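You operate a simulated robot arm through the tools that you are given. There is no shell and no other tool. Be economical: measure what you need, move in short steps, check, and stop when the job is done.

Carry out the task below with a simulated robot arm. There is one attempt and no reset: what you move stays moved.

Task
Start a leak test on the jar with the green cap.
Fine: stand it under the clear cover, shut the yellow valve and pump till the pointer is in the green.

The check looks at the end state, three seconds after you hand in, the way a careful person would. Anything else that was tipped, shoved, dropped, spilled or broken makes it a failure. A push-on lid holds only when it is set on centred and level and pressed home; a screw cap is set on level and turned clockwise until tight.

Robot
A 7-joint arm with a two-finger parallel gripper, fixed in place. Base frame: the origin is at the foot of the arm, x ahead of it, y to its left, z up; the work surface is at about z = 0. Units: m, rad, N and s.
With the tool pointing down near the work surface it reaches from about 0.24 to 0.62 m from the base axis. Its first joint turns from -1.152 to 1.152 rad. Payload 2.6 kg.
Tool frame: the origin (TCP) lies between the finger pads and is the grasp point; the fingertips stand 0.03 m ahead of it; z points along the fingers, y is the line along which they close. The gripper opens to 0.094 m. The fingers are 0.028 m wide and 0.01 m thick; the gripper's body (0.05 by 0.096 m) begins 0.055 m behind the TCP.
Orientation is told as [roll, pitch, yaw] about the base's x, y, z axes, in that order, counted from this pose: with the fingers straight down and closing along the base's y, the tool's x points along the base's -x, its y along +y and its z along -z.

Tools
- The arm moves only by the tool move_arm. Its argument "targets" is a list of rows, each an object (a shift or turn left out is 0, a gripper value left out holds the last) with "angular": the turn, a rotation vector about the base's x, y, z in units of 6 degrees (1.0 is 6 degrees), a list of three; "xyz": the shift along the base's x, y, z in units of 20 mm (1.0 is 20 mm), a list of three; "jaw": the gripper command, from -1 (fully open) to 1 (shut), values between in proportion. In form: [{"angular": [wx, wy, wz], "xyz": [tx, ty, tz], "jaw": jaw}, ...]. A call has 1 to 10 rows; each row shifts and turns the commanded pose from where the row before left it. A call with a number of a shift or a turn outside -1 to 1 is refused whole. Each row takes 0.2 s and may step no farther than 0.05 m and 0.15 rad from the row before; otherwise, or with a gripper value out of range, the whole call is refused. Where a pose cannot be reached the arm comes as near as it can. A force on the tool above 40 N (or 10 N above the force at the start of the call, whichever is more), or a blocked arm, ends the call early, and 0.2 s more pass. Each finger travels about 0.072 m/s and halts on what it meets, pressing with about 21 N; the grip force reading is that of the motor and also rises with nothing between the fingers. The clock runs only during rows and for 0.2 s after the last one: add rows that do not move to give the fingers time. It gives the time, the measured TCP pose, the force on the tool (base axes), the opening and the grip force at its end, in the units of the frame above (readings bear some noise).
- Cameras (640 x 400 px; columns grow to the right, rows downward): "scene" is fixed at [0.0374, 0.4287, 0.5717]; the picture's right is [-0.78, -0.62, 0.00], its down [-0.31, 0.39, -0.87] and it looks along [0.54, -0.68, -0.50] (base axes); focal length 351 px, centre (320, 200). "wrist" rides on the gripper at [0.076, 0.014, -0.103] in the tool frame; the picture's right is [-0.18, 0.98, 0.00], its down [-0.75, -0.14, -0.64] and it looks along [-0.63, -0.12, 0.77] (tool axes); focal length 243 px, centre (320, 200). There is no depth. A picture from a camera that has moved, and an enlarged one, comes with that camera's place and axes in the base frame and with its lens.
- capture(camera): a new picture of that camera. No time passes.
- zoom(camera, box): a new picture of the part [left, top, right, bottom] of that camera's present view, enlarged. No time passes.
- close_job(): hands the job in; it is judged then, once.

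Go step by step. Nothing tells you positions but the pictures and the camera data: compare them with the known pose of the tool, close in by small moves and look again before you grip or let go. The budget is 120 turns and 68 pictures, counting those below and the enlarged ones. Unless the task says otherwise, let go and move clear before handing in, and close with one line.

The tools are called after "Request:" as name(argument=value, ...) on one line, values as JSON. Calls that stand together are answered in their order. move_arm: Moves the arm, as the interface text tells. Its arguments: {"type":"object","properties":{"targets":{"type":"array"}},"required":["targets"]} The other tools are called the same way: capture (camera) takes a picture; zoom (camera, box) takes an enlarged picture of a part of a camera's view; close_job () hands the job in.

At the start:

```text
clock: 0.0
ee_pos: [0.3584, 0.0403, 0.4103]
orientation: [-0.001, 0.001, -0.001]
contact_force: [-0.1, 0.8, 0.0]
width: 0.0939
finger_force: 0.1
```

scene: 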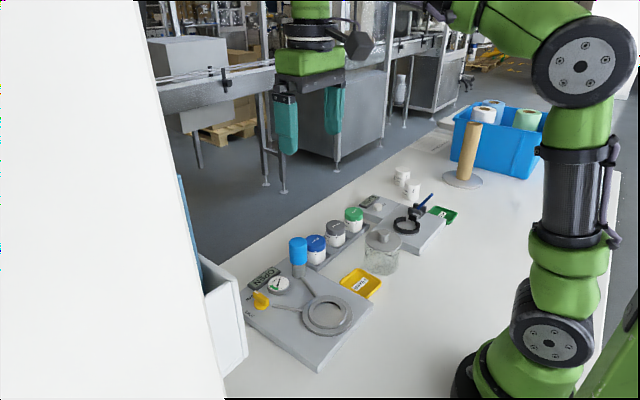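
wrist: 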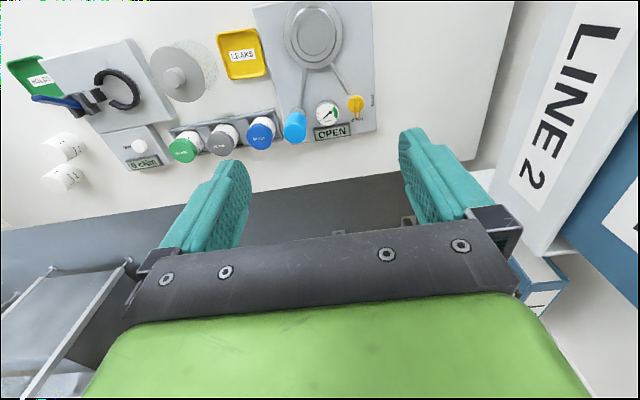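

I see the panel with the round seat, a blue pump, gauge and yellow valve, a rack of three jars (green, grey, blue caps), and a clear cover with a knob. I'll enlarge the views to measure.

Request:
zoom(camera="scene", box=[230, 190, 470, 340])

Request:
zoom(camera="wrist", box=[140, 0, 400, 163])

Request:
zoom(camera="scene", box=[236, 230, 386, 370])

```text
2.67 times, centred on (350, 265) of scene
camera zoom: at [0.0374, 0.4287, 0.5717], right [-0.78, -0.62, 0.0], down [-0.31, 0.39, -0.87], along [0.54, -0.68, -0.5], focal length 937 px, centre (240, 27)
```

zoom: 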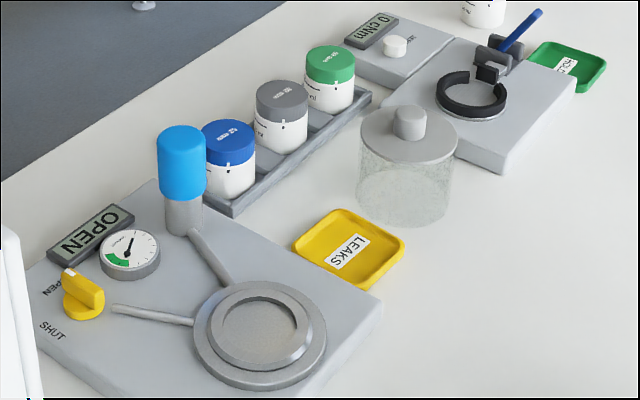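

```text
2.45 times, centred on (270, 82) of wrist
camera zoom: at [0.2829, 0.0555, 0.5129], right [0.18, 0.98, 0.0], down [0.75, -0.14, 0.64], along [0.63, -0.12, -0.77], focal length 595 px, centre (443, 491)
```

zoom: 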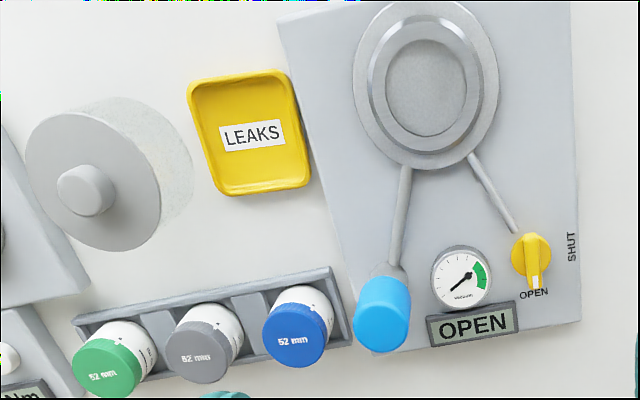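

```text
2.86 times, centred on (311, 300) of scene
camera zoom: at [0.0374, 0.4287, 0.5717], right [-0.78, -0.62, 0.0], down [-0.31, 0.39, -0.87], along [0.54, -0.68, -0.5], focal length 1004 px, centre (346, -86)
```

zoom: 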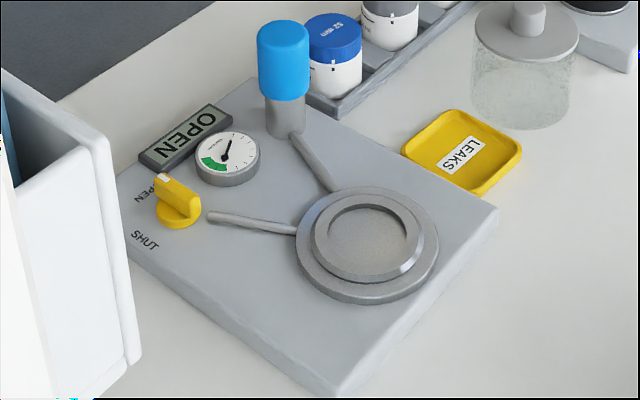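

The jar (green cap) is at about (0.465, -0.258) with its top at z 0.072; seat at (0.330, 0.035); cover knob at (0.336, -0.183), top 0.103; pump near (0.46, -0.025); valve near (0.448, 0.096). First I move high over the green jar.

Request:
move_arm(targets=[{"xyz": [0.53, -1, -0.6], "jaw": -0.57}, {"xyz": [0.53, -1, -0.6]}, {"xyz": [0.53, -1, -0.6]}, {"xyz": [0.53, -1, -0.6]}, {"xyz": [0.53, -1, -0.6]}, {"xyz": [0.53, -1, -0.6]}, {"xyz": [0.53, -1, -0.6]}, {"xyz": [0.53, -1, -0.6]}, {"xyz": [0.53, -1, -0.6]}, {"xyz": [0.53, -1, -0.6]}])

Request:
move_arm(targets=[{"xyz": [0, -1, -1]}, {"xyz": [0, -1, -1]}, {"xyz": [0, -1, -1]}, {"xyz": [0, -1, -1]}, {"xyz": [0, -0.92, -1]}, {}])

Request:
capture(camera="wrist")

Request:
capture(camera="scene")

```text
clock: 2.2
ee_pos: [0.4652, -0.1591, 0.2889]
orientation: [-0.001, 0.0, 0.001]
contact_force: [-0.3, -0.5, -1.2]
width: 0.0738
finger_force: 0.0
```

```text
clock: 3.6
ee_pos: [0.465, -0.2584, 0.19]
orientation: [0.0, 0.0, 0.0]
contact_force: [0.5, 0.3, 0.1]
width: 0.074
finger_force: 0.1
```

```text
62 pictures are left
camera wrist: at [0.3883, -0.2443, 0.2927], right [0.18, 0.98, 0.0], down [0.75, -0.14, 0.64], along [0.63, -0.12, -0.77], focal length 243 px, centre (320, 200)
```

wrist: 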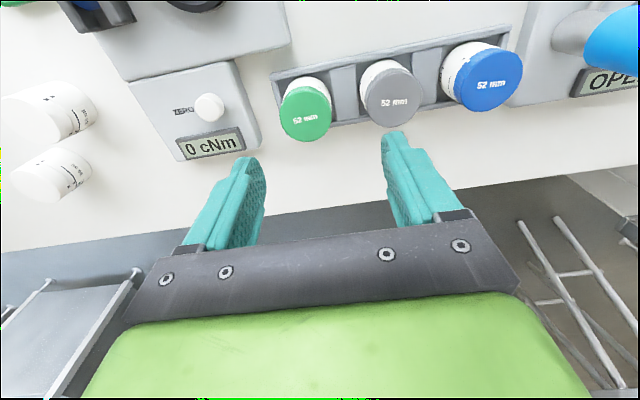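

```text
61 pictures are left
```

scene: 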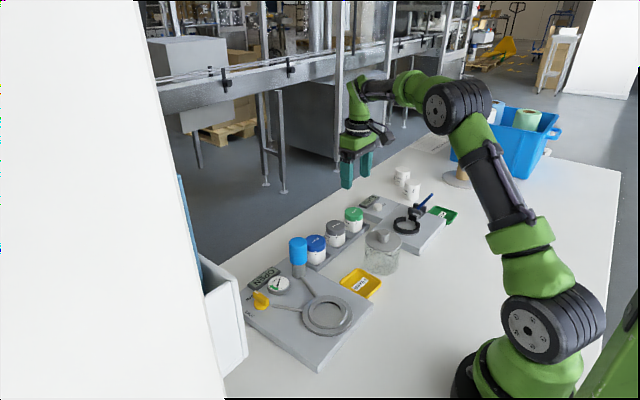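

The cap is better estimated at (0.470, -0.272), top about z 0.06. I shift over it and come down part way to check.

Request:
move_arm(targets=[{"xyz": [0.22, -0.68, -1]}, {"xyz": [0, 0, -1]}, {"xyz": [0, 0, -1]}, {"xyz": [0, 0, -1]}, {}])

Request:
capture(camera="wrist")

Request:
zoom(camera="scene", box=[280, 150, 440, 250])

```text
clock: 4.8
ee_pos: [0.4699, -0.2715, 0.1103]
orientation: [0.0, 0.002, 0.002]
contact_force: [0.2, -0.2, -0.1]
width: 0.0737
finger_force: 0.0
```

```text
60 pictures are left
camera wrist: at [0.3933, -0.2569, 0.2123], right [0.18, 0.98, 0.0], down [0.75, -0.14, 0.64], along [0.63, -0.12, -0.77], focal length 243 px, centre (320, 200)
```

wrist: 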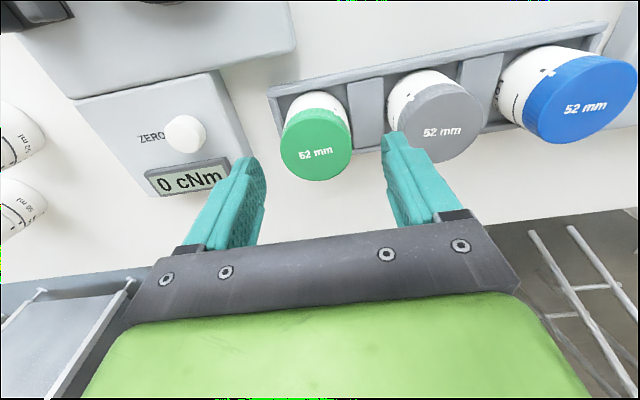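

```text
4.00 times, centred on (360, 200) of scene
camera zoom: at [0.0374, 0.4287, 0.5717], right [-0.78, -0.62, 0.0], down [-0.31, 0.39, -0.87], along [0.54, -0.68, -0.5], focal length 1406 px, centre (160, 200)
```

zoom: 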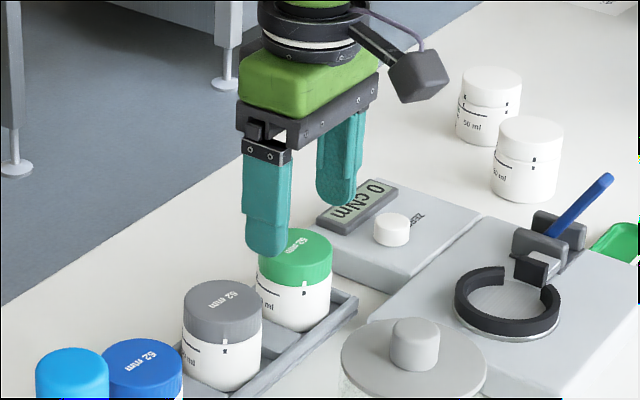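

Aligned; the box beside the rack is clear of the left finger. I descend to z 0.052 and close.

Request:
move_arm(targets=[{"xyz": [0.1, -0.1, -1]}, {"xyz": [0, 0, -1]}, {"xyz": [0, 0, -0.9]}, {}, {"jaw": 1}, {}, {}, {}])

Request:
capture(camera="wrist")

Request:
zoom(camera="scene", box=[280, 150, 440, 250])

```text
clock: 6.6
ee_pos: [0.4726, -0.273, 0.0525]
orientation: [0.0, 0.001, 0.0]
contact_force: [0.2, 0.5, 0.1]
width: 0.0518
finger_force: 21.0
```

```text
58 pictures are left
camera wrist: at [0.3959, -0.2592, 0.1554], right [0.18, 0.98, 0.0], down [0.75, -0.14, 0.64], along [0.63, -0.12, -0.77], focal length 243 px, centre (320, 200)
```

wrist: 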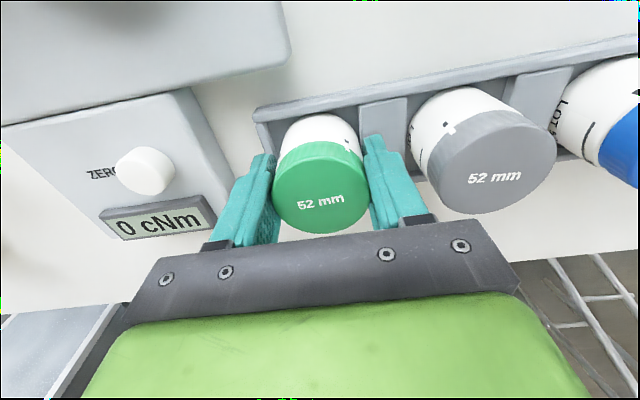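

```text
4.00 times, centred on (360, 200) of scene
camera zoom: at [0.0374, 0.4287, 0.5717], right [-0.78, -0.62, 0.0], down [-0.31, 0.39, -0.87], along [0.54, -0.68, -0.5], focal length 1406 px, centre (160, 200)
```

zoom: 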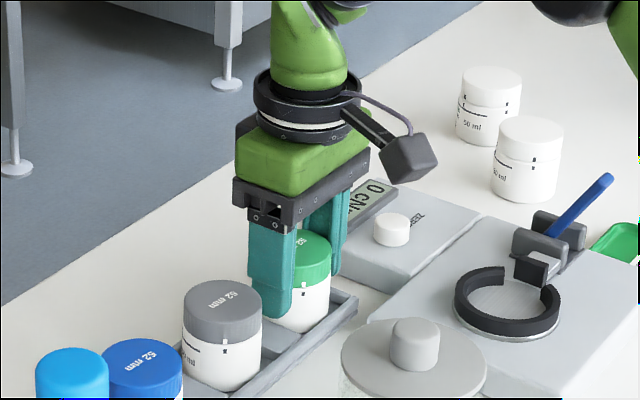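

Gripped with 0.052 opening, centred. I lift straight up, then carry toward the seat.

Request:
move_arm(targets=[{"xyz": [0, 0, 0.5]}, {"xyz": [0, 0, 1]}, {"xyz": [0, 0, 1]}, {"xyz": [0, 0, 1]}, {"xyz": [0, 0, 1]}, {"xyz": [0, 0, 1]}, {"xyz": [0, 0, 1]}, {"xyz": [0, 0, 0.5]}, {}])

Request:
move_arm(targets=[{"xyz": [-0.45, 0.96, 0]}, {"xyz": [-0.45, 0.96, 0]}, {"xyz": [-0.45, 0.96, 0]}, {"xyz": [-0.45, 0.96, 0]}, {"xyz": [-0.45, 0.96, 0]}, {"xyz": [-0.45, 0.96, 0]}, {"xyz": [-0.45, 0.96, 0]}, {"xyz": [-0.45, 0.96, 0]}])

Request:
move_arm(targets=[{"xyz": [-0.44, 0.96, 0]}, {"xyz": [-0.44, 0.96, 0]}, {"xyz": [-0.44, 0.96, 0]}, {"xyz": [-0.44, 0.96, 0]}, {"xyz": [-0.44, 0.96, 0]}, {"xyz": [-0.44, 0.96, 0]}, {"xyz": [-0.44, 0.96, 0]}, {"xyz": [-0.44, 0.98, 0]}, {}])

Request:
capture(camera="wrist")

Request:
capture(camera="scene")

```text
clock: 8.6
ee_pos: [0.4727, -0.2727, 0.1925]
orientation: [0.0, 0.001, 0.0]
contact_force: [0.3, 0.0, -0.8]
width: 0.0515
finger_force: 21.2
```

```text
clock: 10.4
ee_pos: [0.3985, -0.1185, 0.191]
orientation: [0.001, -0.001, 0.0]
contact_force: [1.2, 0.6, -0.5]
width: 0.0514
finger_force: 21.3
```

```text
clock: 12.4
ee_pos: [0.3268, 0.0346, 0.1937]
orientation: [-0.001, 0.001, 0.0]
contact_force: [-0.4, 0.7, -0.5]
width: 0.0515
finger_force: 21.3
```

```text
56 pictures are left
camera wrist: at [0.2515, 0.0496, 0.2955], right [0.18, 0.98, 0.0], down [0.75, -0.14, 0.64], along [0.63, -0.12, -0.77], focal length 243 px, centre (320, 200)
```

wrist: 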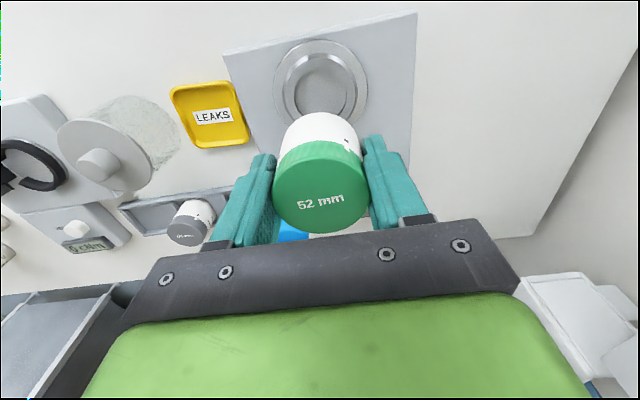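

```text
55 pictures are left
```

scene: 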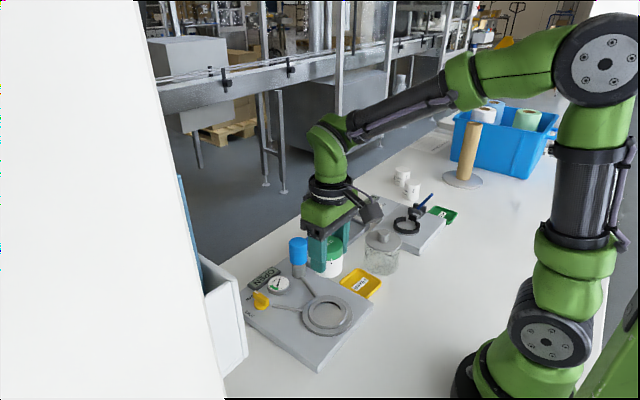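

The seat is partly hidden by the jar here, so I enlarge to measure its centre.

Request:
zoom(camera="wrist", box=[230, 20, 422, 140])

Request:
zoom(camera="scene", box=[240, 220, 400, 370])

```text
3.33 times, centred on (326, 80) of wrist
camera zoom: at [0.2515, 0.0496, 0.2955], right [0.18, 0.98, 0.0], down [0.75, -0.14, 0.64], along [0.63, -0.12, -0.77], focal length 809 px, centre (300, 600)
```

zoom: 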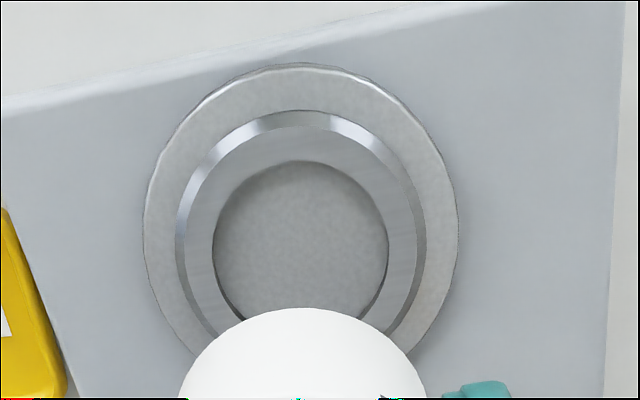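

```text
2.67 times, centred on (320, 295) of scene
camera zoom: at [0.0374, 0.4287, 0.5717], right [-0.78, -0.62, 0.0], down [-0.31, 0.39, -0.87], along [0.54, -0.68, -0.5], focal length 937 px, centre (320, -53)
```

zoom: 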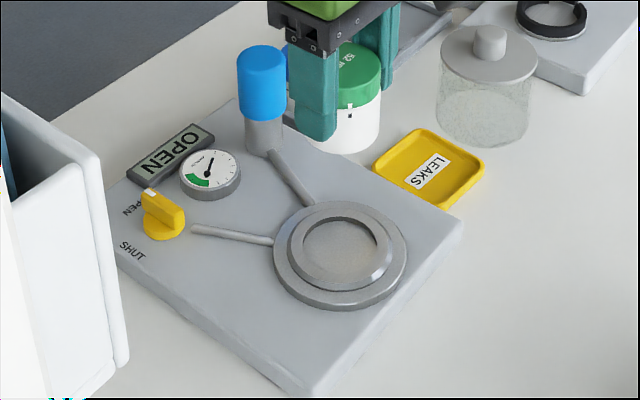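

The seat recess is at (0.330, 0.0355) and about 55 mm wide, so the fit is close. I check the jar's offset in the grip.

Request:
zoom(camera="wrist", box=[224, 100, 416, 220])

Request:
zoom(camera="wrist", box=[224, 130, 416, 250])

```text
3.33 times, centred on (320, 160) of wrist
camera zoom: at [0.2515, 0.0496, 0.2955], right [0.18, 0.98, 0.0], down [0.75, -0.14, 0.64], along [0.63, -0.12, -0.77], focal length 809 px, centre (320, 333)
```

zoom: 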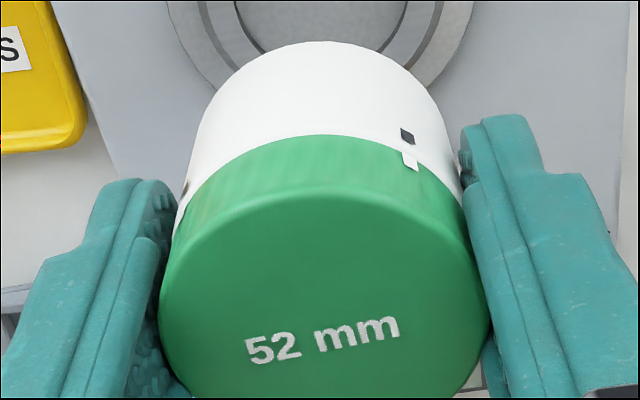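

```text
3.33 times, centred on (320, 190) of wrist
camera zoom: at [0.2515, 0.0496, 0.2955], right [0.18, 0.98, 0.0], down [0.75, -0.14, 0.64], along [0.63, -0.12, -0.77], focal length 809 px, centre (320, 233)
```

zoom: 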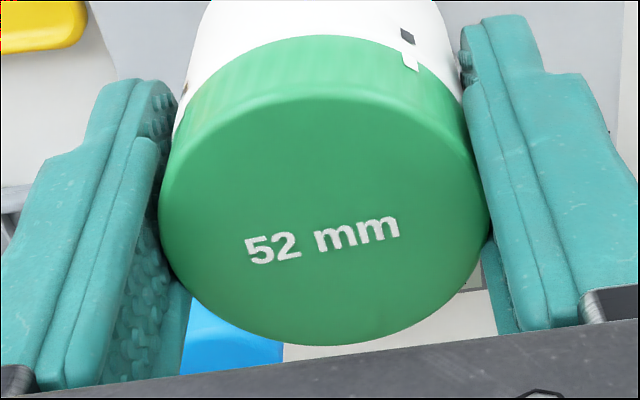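

The jar sits over the seat within a couple of mm. I lower to just above the rim and check against it.

Request:
move_arm(targets=[{"xyz": [0, 0, -1]}, {"xyz": [0, 0, -1]}, {"xyz": [0, 0, -1]}, {"xyz": [0, 0, -1]}, {"xyz": [0, 0, -0.8]}, {"xyz": [0, 0, -0.5]}, {}, {}])

Request:
zoom(camera="scene", box=[270, 250, 382, 350])

Request:
zoom(camera="wrist", box=[220, 20, 412, 140])

```text
clock: 14.2
ee_pos: [0.3299, 0.0352, 0.0863]
orientation: [0.001, -0.001, -0.001]
contact_force: [0.0, -0.1, -0.4]
width: 0.0513
finger_force: 20.7
```

```text
4.00 times, centred on (326, 300) of scene
camera zoom: at [0.0374, 0.4287, 0.5717], right [-0.78, -0.62, 0.0], down [-0.31, 0.39, -0.87], along [0.54, -0.68, -0.5], focal length 1406 px, centre (296, -200)
```

zoom: 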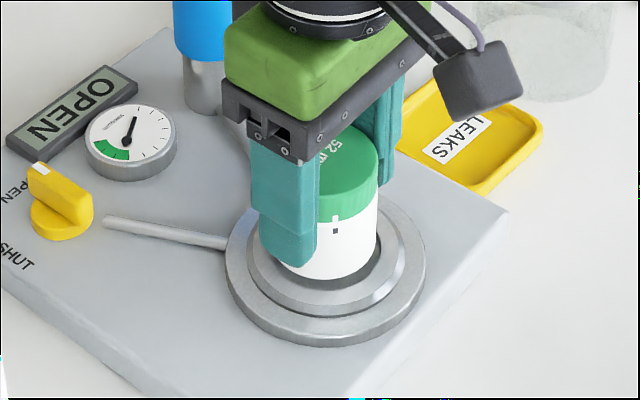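

```text
3.33 times, centred on (316, 80) of wrist
camera zoom: at [0.2531, 0.0492, 0.1882], right [0.18, 0.98, 0.0], down [0.75, -0.14, 0.64], along [0.63, -0.12, -0.77], focal length 809 px, centre (333, 600)
```

zoom: 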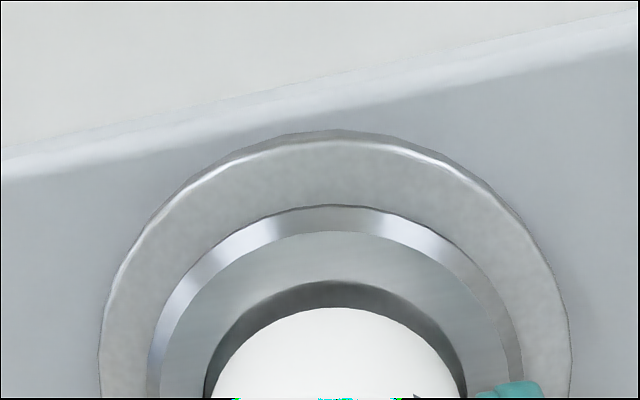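

The jar looks concentric with the recess in the wrist view. I lower in small steps until it touches.

Request:
move_arm(targets=[{"xyz": [0, 0, -0.3]}, {"xyz": [0, 0, -0.2]}, {}])

Request:
zoom(camera="scene", box=[270, 250, 382, 350])

Request:
zoom(camera="wrist", box=[220, 20, 412, 140])

```text
clock: 15.0
ee_pos: [0.33, 0.0352, 0.0768]
orientation: [0.001, 0.001, 0.0]
contact_force: [-4.9, 0.1, 10.6]
width: 0.0514
finger_force: 21.0
```

```text
4.00 times, centred on (326, 300) of scene
camera zoom: at [0.0374, 0.4287, 0.5717], right [-0.78, -0.62, 0.0], down [-0.31, 0.39, -0.87], along [0.54, -0.68, -0.5], focal length 1406 px, centre (296, -200)
```

zoom: 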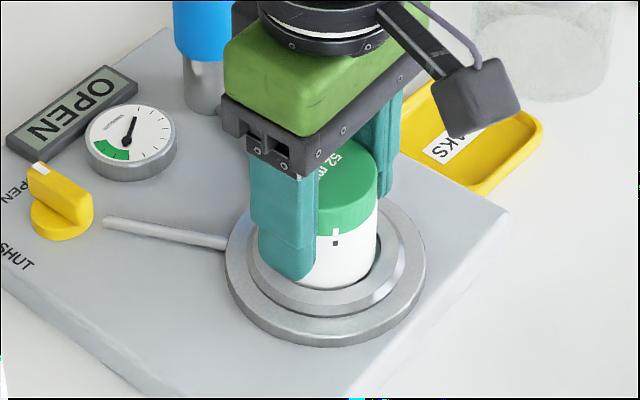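

```text
3.33 times, centred on (316, 80) of wrist
camera zoom: at [0.2536, 0.0493, 0.1792], right [0.18, 0.98, 0.0], down [0.75, -0.14, 0.64], along [0.63, -0.12, -0.77], focal length 809 px, centre (333, 600)
```

zoom: 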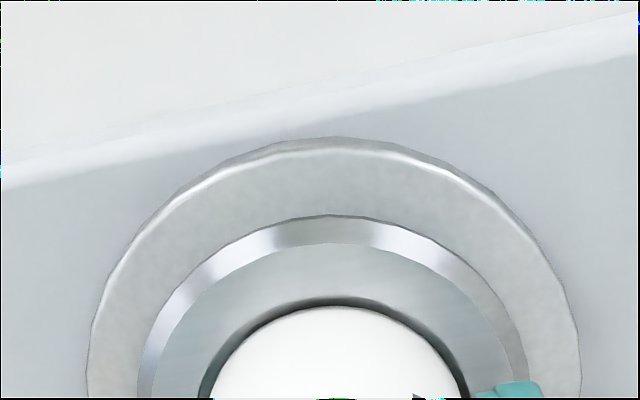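

Contact with a sideways push of about 5 N toward -x, so the far edge is riding the rim. I ease 1.5 mm toward -x and then lower slightly.

Request:
move_arm(targets=[{"xyz": [-0.08, 0, 0]}, {}])

Request:
move_arm(targets=[{"xyz": [0, 0, -0.1]}, {}])

Request:
zoom(camera="wrist", box=[220, 20, 412, 140])

```text
clock: 15.6
ee_pos: [0.328, 0.0334, 0.078]
orientation: [0.0, -0.002, 0.001]
contact_force: [2.9, 0.8, 8.9]
width: 0.0513
finger_force: 20.5
```

```text
clock: 16.2
ee_pos: [0.3288, 0.0338, 0.0751]
orientation: [0.0, -0.003, 0.001]
contact_force: [4.0, -1.7, 15.8]
width: 0.0511
finger_force: 21.0
```

```text
3.33 times, centred on (316, 80) of wrist
camera zoom: at [0.2522, 0.0489, 0.1772], right [0.18, 0.98, 0.0], down [0.75, -0.14, 0.64], along [0.63, -0.12, -0.76], focal length 809 px, centre (333, 600)
```

zoom: 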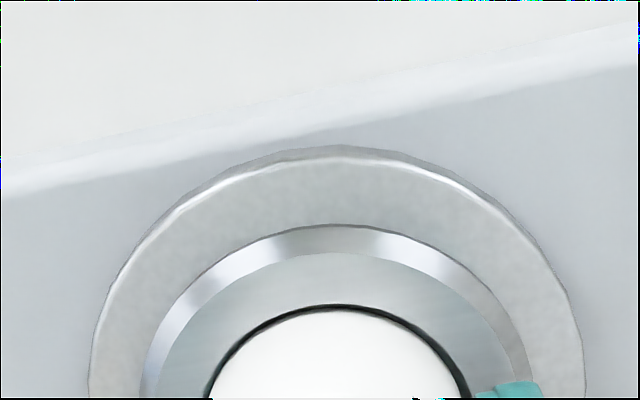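

The jar edge is now below the rim line; I recentre by 0.7 mm and press on a little to see whether it is on the floor.

Request:
move_arm(targets=[{"xyz": [0.035, 0, 0]}, {}])

Request:
move_arm(targets=[{"xyz": [0, 0, -0.1]}, {}])

Request:
zoom(camera="scene", box=[290, 270, 370, 345])

```text
clock: 16.8
ee_pos: [0.3286, 0.0342, 0.075]
orientation: [0.0, 0.0, 0.0]
contact_force: [3.8, -3.1, 15.7]
width: 0.0512
finger_force: 21.3
```

```text
clock: 17.4
ee_pos: [0.3284, 0.0352, 0.0716]
orientation: [0.0, 0.001, 0.0]
contact_force: [4.3, -4.7, 15.2]
width: 0.0511
finger_force: 21.0
```

```text
5.33 times, centred on (330, 308) of scene
camera zoom: at [0.0373, 0.4287, 0.5717], right [-0.78, -0.62, 0.0], down [-0.31, 0.39, -0.87], along [0.54, -0.68, -0.5], focal length 1874 px, centre (267, -373)
```

zoom: 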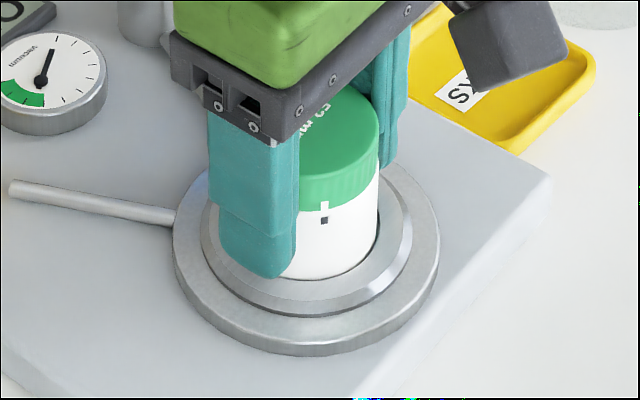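

The jar slid down 3 mm at constant force, going into the recess. One more small step to find the floor.

Request:
move_arm(targets=[{"xyz": [0, 0.03, -0.1]}, {}])

Request:
zoom(camera="wrist", box=[220, 20, 412, 140])

Request:
zoom(camera="wrist", box=[224, 130, 416, 250])

```text
clock: 18.0
ee_pos: [0.3269, 0.0361, 0.0705]
orientation: [-0.001, 0.0, 0.0]
contact_force: [4.2, -4.5, 15.0]
width: 0.0514
finger_force: 20.7
```

```text
3.33 times, centred on (316, 80) of wrist
camera zoom: at [0.2518, 0.0502, 0.1728], right [0.18, 0.98, 0.0], down [0.75, -0.14, 0.64], along [0.63, -0.12, -0.77], focal length 809 px, centre (333, 600)
```

zoom: 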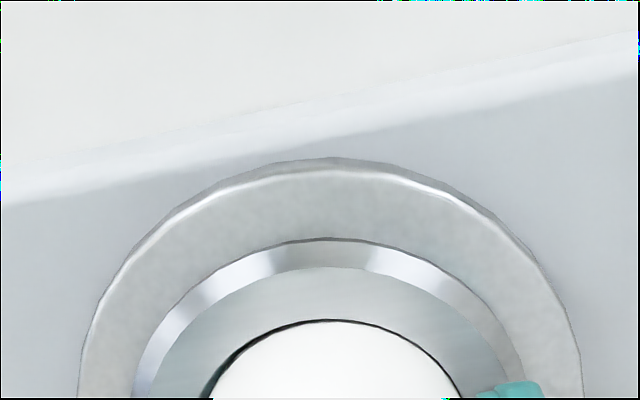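

```text
3.33 times, centred on (320, 190) of wrist
camera zoom: at [0.2518, 0.0502, 0.1728], right [0.18, 0.98, 0.0], down [0.75, -0.14, 0.64], along [0.63, -0.12, -0.77], focal length 809 px, centre (320, 233)
```

zoom: 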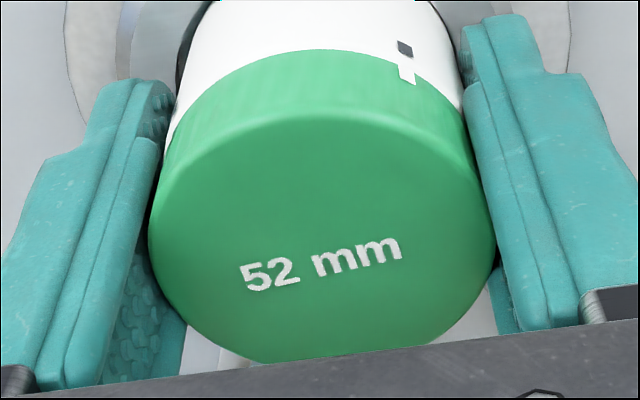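

The fingers slid on the jar, so it's supported from below. I open a bit, rise, and check whether it stands level in the recess.

Request:
move_arm(targets=[{"jaw": -0.5}, {}, {}, {"xyz": [0.1, 0, 0.5]}, {"xyz": [0, 0, 1]}, {"xyz": [0, 0, 1]}, {"xyz": [0, 0, 1]}, {"xyz": [0, 0, 1]}, {}])

Request:
zoom(camera="scene", box=[290, 265, 370, 340])

Request:
capture(camera="wrist")

```text
clock: 20.0
ee_pos: [0.3311, 0.0351, 0.1619]
orientation: [0.0, 0.001, 0.002]
contact_force: [-0.4, 0.6, -0.6]
width: 0.0705
finger_force: 0.0
```

```text
5.33 times, centred on (330, 302) of scene
camera zoom: at [0.0374, 0.4287, 0.5717], right [-0.78, -0.62, 0.0], down [-0.31, 0.39, -0.87], along [0.54, -0.68, -0.5], focal length 1874 px, centre (267, -347)
```

zoom: 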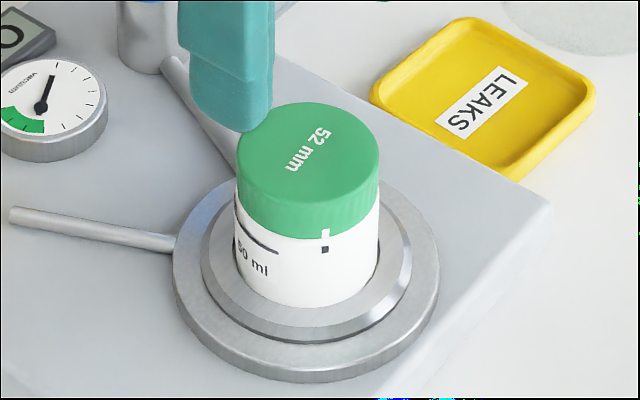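

```text
41 pictures are left
camera wrist: at [0.2547, 0.0503, 0.2633], right [0.18, 0.98, 0.0], down [0.75, -0.14, 0.64], along [0.63, -0.12, -0.77], focal length 243 px, centre (320, 200)
```

wrist: 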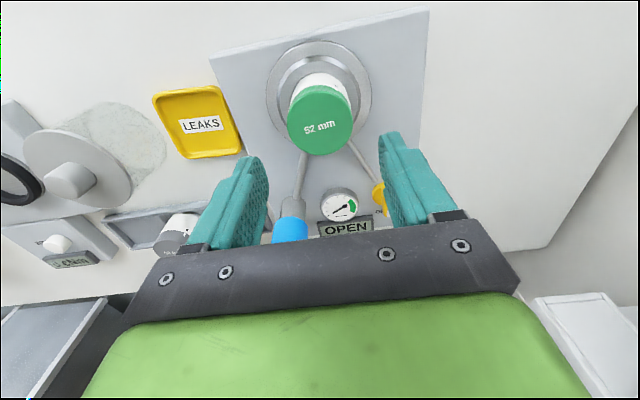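

The jar stands in the recess, level. Next the cover: I move above its knob and look.

Request:
move_arm(targets=[{"xyz": [0, -0.5, 1]}, {"xyz": [0, -1, 0.5]}, {"xyz": [0, -1, 0]}, {"xyz": [0, -1, 0]}, {"xyz": [0, -1, 0]}, {"xyz": [0, -1, 0]}, {"xyz": [0, -1, 0]}, {"xyz": [0, -1, 0]}, {"xyz": [0, -1, 0]}, {"xyz": [0, -1, 0]}])

Request:
move_arm(targets=[{"xyz": [0.2, -1, 0]}, {"xyz": [0, -0.45, 0]}, {}])

Request:
capture(camera="wrist")

Request:
zoom(camera="scene", box=[300, 180, 460, 280])

```text
clock: 22.2
ee_pos: [0.3279, -0.156, 0.1899]
orientation: [-0.002, 0.0, -0.001]
contact_force: [-0.8, 0.1, -0.7]
width: 0.0705
finger_force: 0.0
```

```text
clock: 23.0
ee_pos: [0.3327, -0.1831, 0.1904]
orientation: [0.002, -0.001, -0.002]
contact_force: [0.1, 0.1, -0.3]
width: 0.0707
finger_force: 0.1
```

```text
40 pictures are left
camera wrist: at [0.257, -0.169, 0.293], right [0.19, 0.98, 0.0], down [0.75, -0.14, 0.64], along [0.63, -0.12, -0.77], focal length 243 px, centre (320, 200)
```

wrist: 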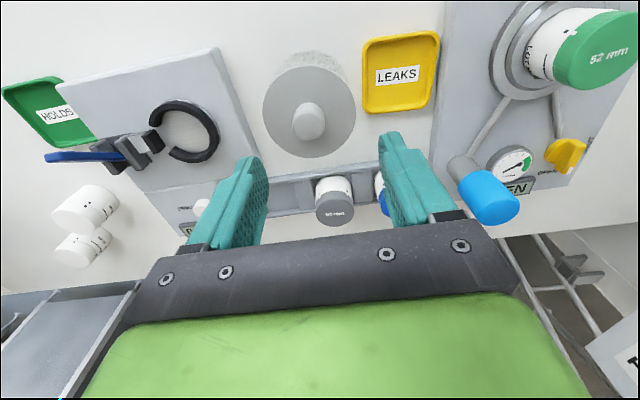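

```text
4.00 times, centred on (380, 230) of scene
camera zoom: at [0.0374, 0.4287, 0.5717], right [-0.78, -0.62, 0.0], down [-0.31, 0.39, -0.87], along [0.54, -0.68, -0.5], focal length 1406 px, centre (80, 80)
```

zoom: 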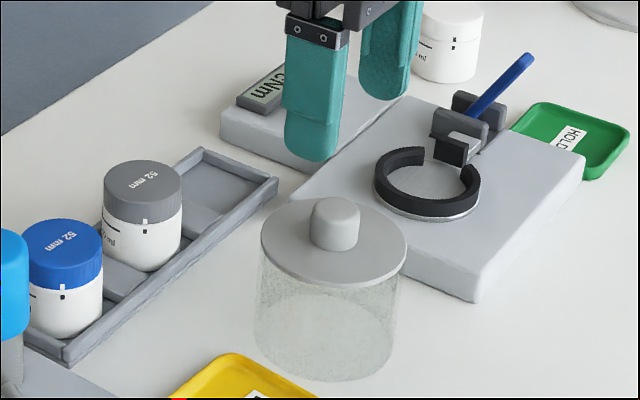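

Knob centre is about (0.339, -0.193), top about z 0.098. I shift over it, descend partly, and check.

Request:
move_arm(targets=[{"xyz": [0.28, -0.48, -0.5]}, {"xyz": [0, 0, -1]}, {"xyz": [0, 0, -1]}, {"xyz": [0, 0, -0.4]}, {}])

Request:
capture(camera="wrist")

Request:
zoom(camera="scene", box=[320, 180, 440, 280])

```text
clock: 24.2
ee_pos: [0.34, -0.1917, 0.1326]
orientation: [0.001, 0.001, 0.001]
contact_force: [-0.2, 0.6, -0.2]
width: 0.0705
finger_force: 0.0
```

```text
38 pictures are left
camera wrist: at [0.2636, -0.1781, 0.2352], right [0.18, 0.98, 0.0], down [0.75, -0.14, 0.64], along [0.63, -0.12, -0.77], focal length 243 px, centre (320, 200)
```

wrist: 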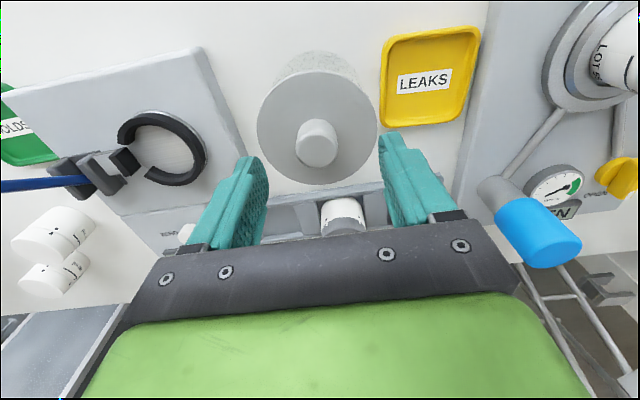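

```text
4.00 times, centred on (380, 230) of scene
camera zoom: at [0.0374, 0.4287, 0.5717], right [-0.78, -0.62, 0.0], down [-0.31, 0.39, -0.87], along [0.54, -0.68, -0.5], focal length 1406 px, centre (80, 80)
```

zoom: 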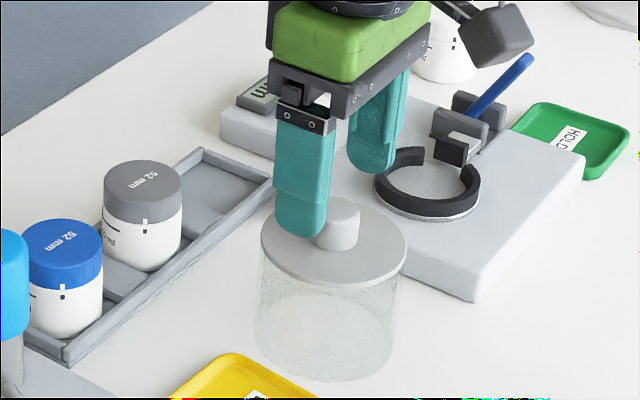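

Nearly centred; I shift 2 mm in -y and go down so the fingertips straddle the knob just above the disc.

Request:
move_arm(targets=[{"xyz": [-0.05, -0.1, -0.7]}, {"xyz": [0, 0, -0.45]}, {}])

Request:
zoom(camera="scene", box=[340, 205, 420, 255])

Request:
zoom(camera="wrist", box=[224, 80, 416, 200])

```text
clock: 25.0
ee_pos: [0.3383, -0.1954, 0.1094]
orientation: [0.001, 0.0, 0.0]
contact_force: [-0.2, -0.1, 0.0]
width: 0.0705
finger_force: 0.1
```

```text
8.00 times, centred on (380, 230) of scene
camera zoom: at [0.0374, 0.4287, 0.5717], right [-0.78, -0.62, 0.0], down [-0.31, 0.39, -0.87], along [0.54, -0.68, -0.5], focal length 2811 px, centre (-160, -40)
```

zoom: 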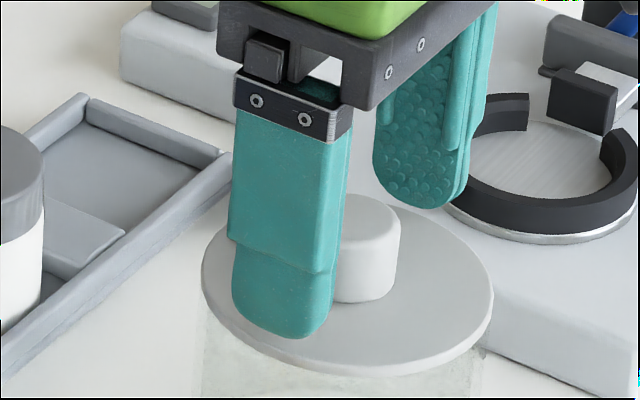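

```text
3.33 times, centred on (320, 140) of wrist
camera zoom: at [0.2625, -0.1805, 0.2122], right [0.18, 0.98, 0.0], down [0.75, -0.14, 0.64], along [0.63, -0.12, -0.77], focal length 809 px, centre (320, 400)
```

zoom: 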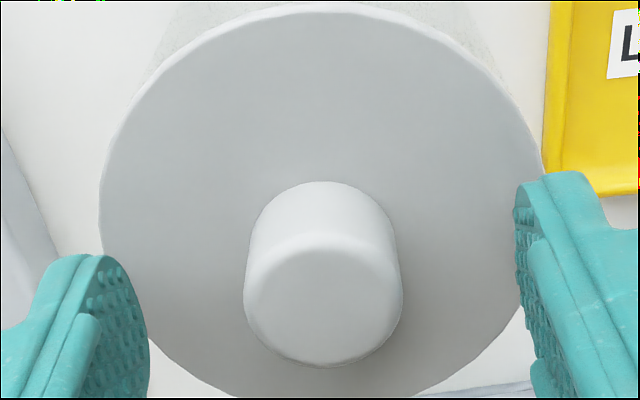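

Knob is centred between the fingers. I close on it and lift slightly.

Request:
move_arm(targets=[{"xyz": [0, 0.03, -0.07], "jaw": 1}, {}, {}, {}, {}])

Request:
zoom(camera="scene", box=[340, 205, 420, 255])

```text
clock: 26.2
ee_pos: [0.3386, -0.196, 0.1096]
orientation: [0.001, -0.002, 0.0]
contact_force: [-0.9, -1.1, 2.1]
width: 0.0267
finger_force: 20.6
```

```text
8.00 times, centred on (380, 230) of scene
camera zoom: at [0.0374, 0.4287, 0.5717], right [-0.78, -0.62, 0.0], down [-0.31, 0.39, -0.87], along [0.54, -0.68, -0.5], focal length 2811 px, centre (-160, -40)
```

zoom: 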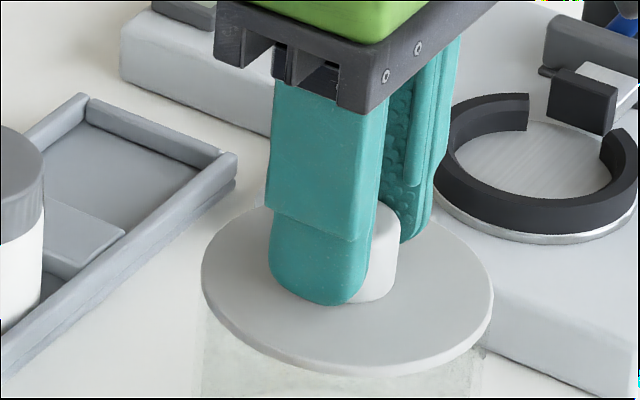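

Gripped at 0.027. I lift high enough to clear the jar and carry the cover above the seat.

Request:
move_arm(targets=[{"xyz": [0, 0, 0.5]}, {"xyz": [0, 0, 1]}, {"xyz": [0, 0, 1]}, {"xyz": [0, 0, 1]}, {"xyz": [0, 0, 1]}, {"xyz": [0, 0, 1]}, {"xyz": [0, 0, 1]}, {"xyz": [0, 0, 0.5]}, {}])

Request:
move_arm(targets=[{"xyz": [-0.04, 0.96, 0]}, {"xyz": [-0.04, 0.96, 0]}, {"xyz": [-0.04, 0.96, 0]}, {"xyz": [-0.04, 0.96, 0]}, {"xyz": [-0.04, 0.96, 0]}, {"xyz": [-0.04, 0.96, 0]}, {"xyz": [-0.04, 0.96, 0]}, {"xyz": [-0.04, 0.96, 0]}, {"xyz": [-0.04, 0.96, 0]}])

Request:
move_arm(targets=[{"xyz": [-0.04, 0.96, 0]}, {"xyz": [-0.04, 0.96, 0]}, {"xyz": [0, 0.96, 0]}, {}, {}])

Request:
capture(camera="wrist")

Request:
capture(camera="scene")

```text
clock: 28.2
ee_pos: [0.3394, -0.1947, 0.2488]
orientation: [0.001, 0.0, -0.001]
contact_force: [-0.6, 0.0, -1.7]
width: 0.0271
finger_force: 21.0
```

```text
clock: 30.2
ee_pos: [0.33, -0.0231, 0.2456]
orientation: [0.0, 0.0, 0.0]
contact_force: [-0.7, -0.6, -1.5]
width: 0.0269
finger_force: 21.1
```

```text
clock: 31.4
ee_pos: [0.3304, 0.0351, 0.2486]
orientation: [0.001, 0.001, -0.001]
contact_force: [0.3, -0.1, -1.8]
width: 0.0269
finger_force: 21.1
```

```text
33 pictures are left
camera wrist: at [0.2534, 0.0506, 0.3506], right [0.18, 0.98, 0.0], down [0.75, -0.14, 0.64], along [0.63, -0.12, -0.77], focal length 243 px, centre (320, 200)
```

wrist: 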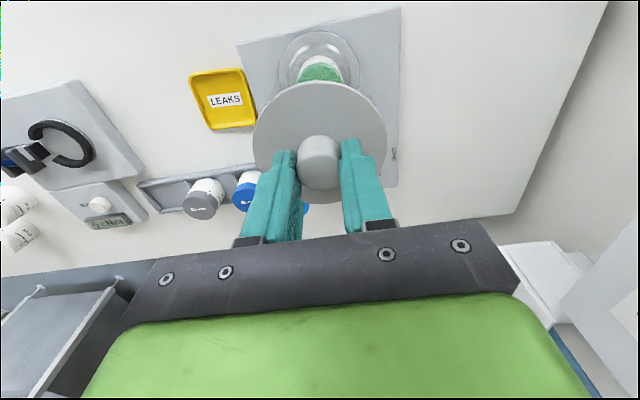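

```text
32 pictures are left
```

scene: 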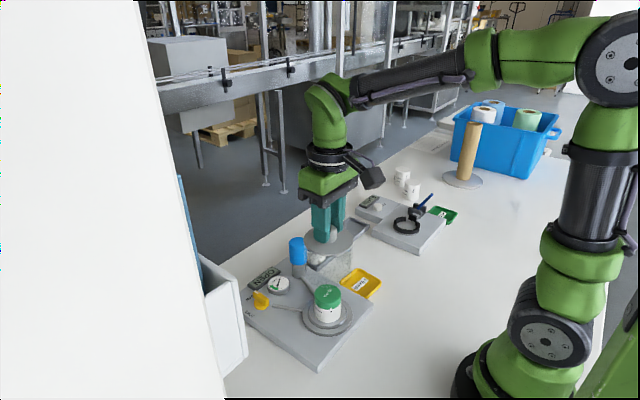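

Cover looks in line with the seat. I lower to just above the jar cap and check.

Request:
move_arm(targets=[{"xyz": [0, 0, -1]}, {"xyz": [0, 0, -1]}, {"xyz": [0, 0, -0.1]}, {}, {}])

Request:
zoom(camera="scene", box=[280, 220, 376, 340])

Request:
zoom(camera="wrist", box=[240, 0, 400, 100])

```text
clock: 32.6
ee_pos: [0.3294, 0.0363, 0.2064]
orientation: [0.0, -0.001, 0.001]
contact_force: [0.5, 0.0, -1.8]
width: 0.0268
finger_force: 21.0
```

```text
3.33 times, centred on (328, 280) of scene
camera zoom: at [0.0374, 0.4287, 0.5717], right [-0.78, -0.62, 0.0], down [-0.31, 0.39, -0.87], along [0.54, -0.68, -0.5], focal length 1171 px, centre (293, -67)
```

zoom: 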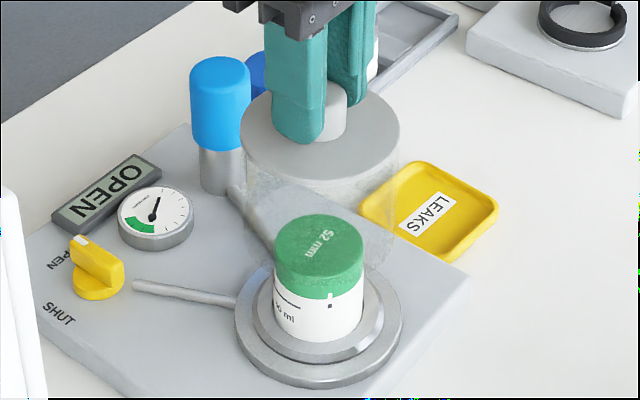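

```text
4.00 times, centred on (320, 50) of wrist
camera zoom: at [0.2539, 0.0505, 0.3085], right [0.18, 0.98, 0.0], down [0.75, -0.14, 0.64], along [0.63, -0.12, -0.77], focal length 970 px, centre (320, 800)
```

zoom: 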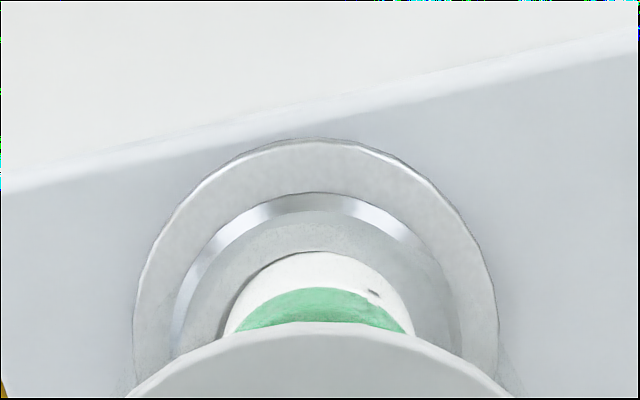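

Aligned in both views. I lower over the jar to just above the bevelled ring.

Request:
move_arm(targets=[{"xyz": [0, 0, -0.8]}, {"xyz": [0, 0, -0.8]}, {"xyz": [0, 0, -0.8]}, {"xyz": [0, 0, -0.3]}, {}, {}])

Request:
zoom(camera="scene", box=[280, 240, 376, 340])

Request:
zoom(camera="wrist", box=[240, 0, 400, 100])

```text
clock: 34.0
ee_pos: [0.3293, 0.0346, 0.1529]
orientation: [0.001, -0.001, 0.0]
contact_force: [0.0, -0.5, -1.0]
width: 0.0268
finger_force: 21.4
```

```text
4.00 times, centred on (328, 290) of scene
camera zoom: at [0.0374, 0.4287, 0.5717], right [-0.78, -0.62, 0.0], down [-0.31, 0.39, -0.87], along [0.54, -0.68, -0.5], focal length 1406 px, centre (288, -160)
```

zoom: 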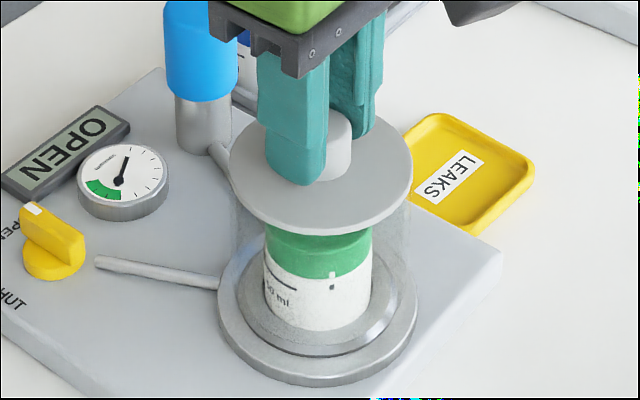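

```text
4.00 times, centred on (320, 50) of wrist
camera zoom: at [0.2537, 0.0492, 0.2546], right [0.18, 0.98, 0.0], down [0.75, -0.14, 0.64], along [0.63, -0.12, -0.77], focal length 970 px, centre (320, 800)
```

zoom: 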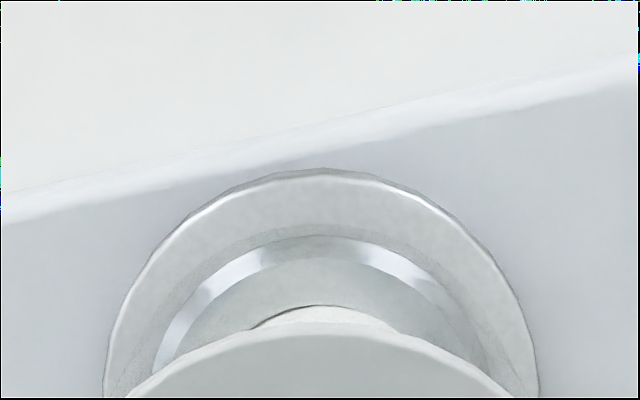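

Concentric. I lower in small steps, watching the force.

Request:
move_arm(targets=[{"xyz": [0, 0, -0.3]}, {"xyz": [0, 0, -0.2]}, {}])

Request:
move_arm(targets=[{"xyz": [0, 0, -0.2]}, {}])

Request:
zoom(camera="scene", box=[280, 240, 376, 340])

```text
clock: 34.8
ee_pos: [0.3296, 0.035, 0.1429]
orientation: [0.002, 0.0, 0.001]
contact_force: [0.4, 0.1, -0.6]
width: 0.0272
finger_force: 20.8
```

```text
clock: 35.4
ee_pos: [0.3306, 0.0361, 0.1389]
orientation: [0.001, -0.001, -0.003]
contact_force: [-4.7, -1.1, 13.9]
width: 0.027
finger_force: 21.5
```

```text
4.00 times, centred on (328, 290) of scene
camera zoom: at [0.0373, 0.4287, 0.5717], right [-0.78, -0.62, 0.0], down [-0.31, 0.39, -0.87], along [0.54, -0.68, -0.5], focal length 1406 px, centre (288, -160)
```

zoom: 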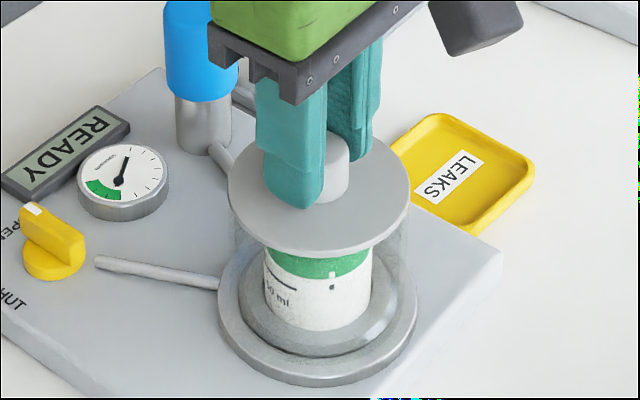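

The display changed to READY: the cover is on the seat. I ease off the slight sideways load and press a touch more.

Request:
move_arm(targets=[{"xyz": [-0.05, 0, 0]}, {"xyz": [0, 0, -0.1]}, {}])

Request:
zoom(camera="scene", box=[280, 240, 376, 340])

```text
clock: 36.2
ee_pos: [0.3297, 0.0361, 0.1364]
orientation: [0.0, -0.003, 0.002]
contact_force: [6.9, -2.8, 12.9]
width: 0.0272
finger_force: 21.2
```

```text
4.00 times, centred on (328, 290) of scene
camera zoom: at [0.0374, 0.4287, 0.5717], right [-0.78, -0.62, 0.0], down [-0.31, 0.39, -0.87], along [0.54, -0.68, -0.5], focal length 1406 px, centre (288, -160)
```

zoom: 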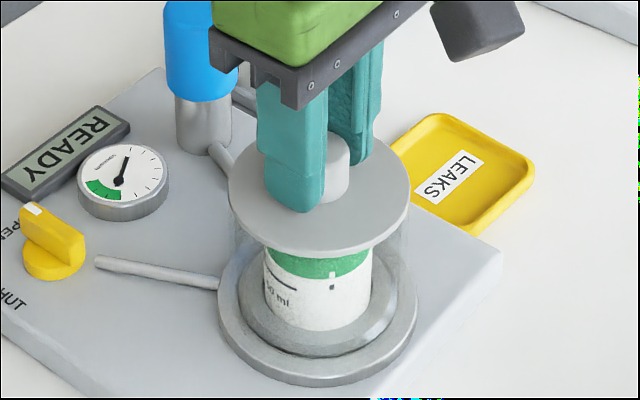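

The cover is down and stable. I release, rise, and move toward the valve.

Request:
move_arm(targets=[{"jaw": -0.3}, {}, {}, {"xyz": [0, 0, 0.7]}, {"xyz": [0, 0, 1]}, {"xyz": [0, 0, 1]}, {"xyz": [1, 0.5, 0.3]}, {"xyz": [1, 0.5, 0]}, {"xyz": [1, 0.5, 0]}, {"xyz": [1, 0.5, 0]}])

Request:
move_arm(targets=[{"xyz": [1, 0.6, 0]}, {"xyz": [0.9, 0.4, 0]}, {}])

Request:
capture(camera="wrist")

Request:
capture(camera="scene")

```text
clock: 38.4
ee_pos: [0.4091, 0.0768, 0.1954]
orientation: [0.0, 0.0, 0.002]
contact_force: [0.1, 0.6, -0.3]
width: 0.0611
finger_force: 0.0
```

```text
clock: 39.2
ee_pos: [0.446, 0.0953, 0.1968]
orientation: [-0.001, -0.001, 0.001]
contact_force: [0.5, 0.8, 0.4]
width: 0.0612
finger_force: 0.1
```

```text
25 pictures are left
camera wrist: at [0.3711, 0.1101, 0.2993], right [0.18, 0.98, 0.0], down [0.75, -0.14, 0.64], along [0.63, -0.12, -0.77], focal length 243 px, centre (320, 200)
```

wrist: 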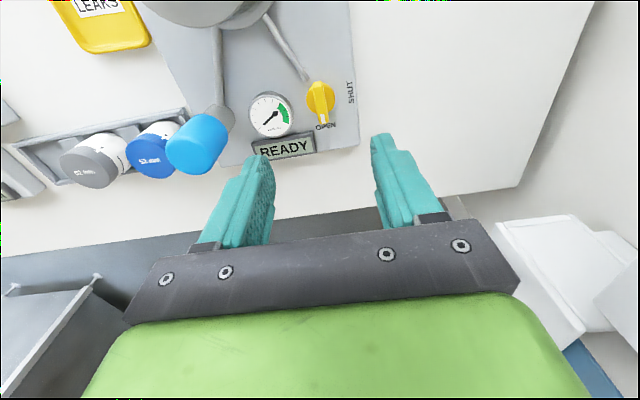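

```text
24 pictures are left
```

scene: 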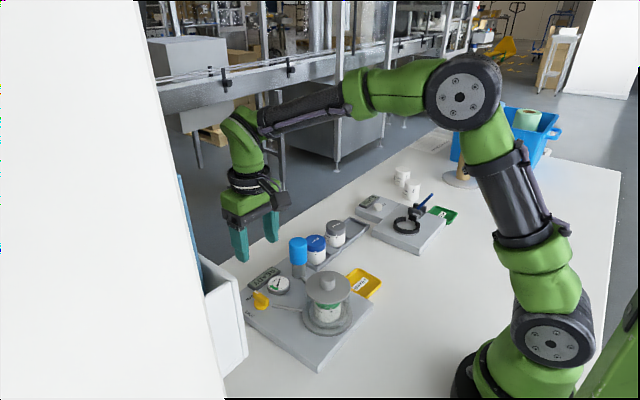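

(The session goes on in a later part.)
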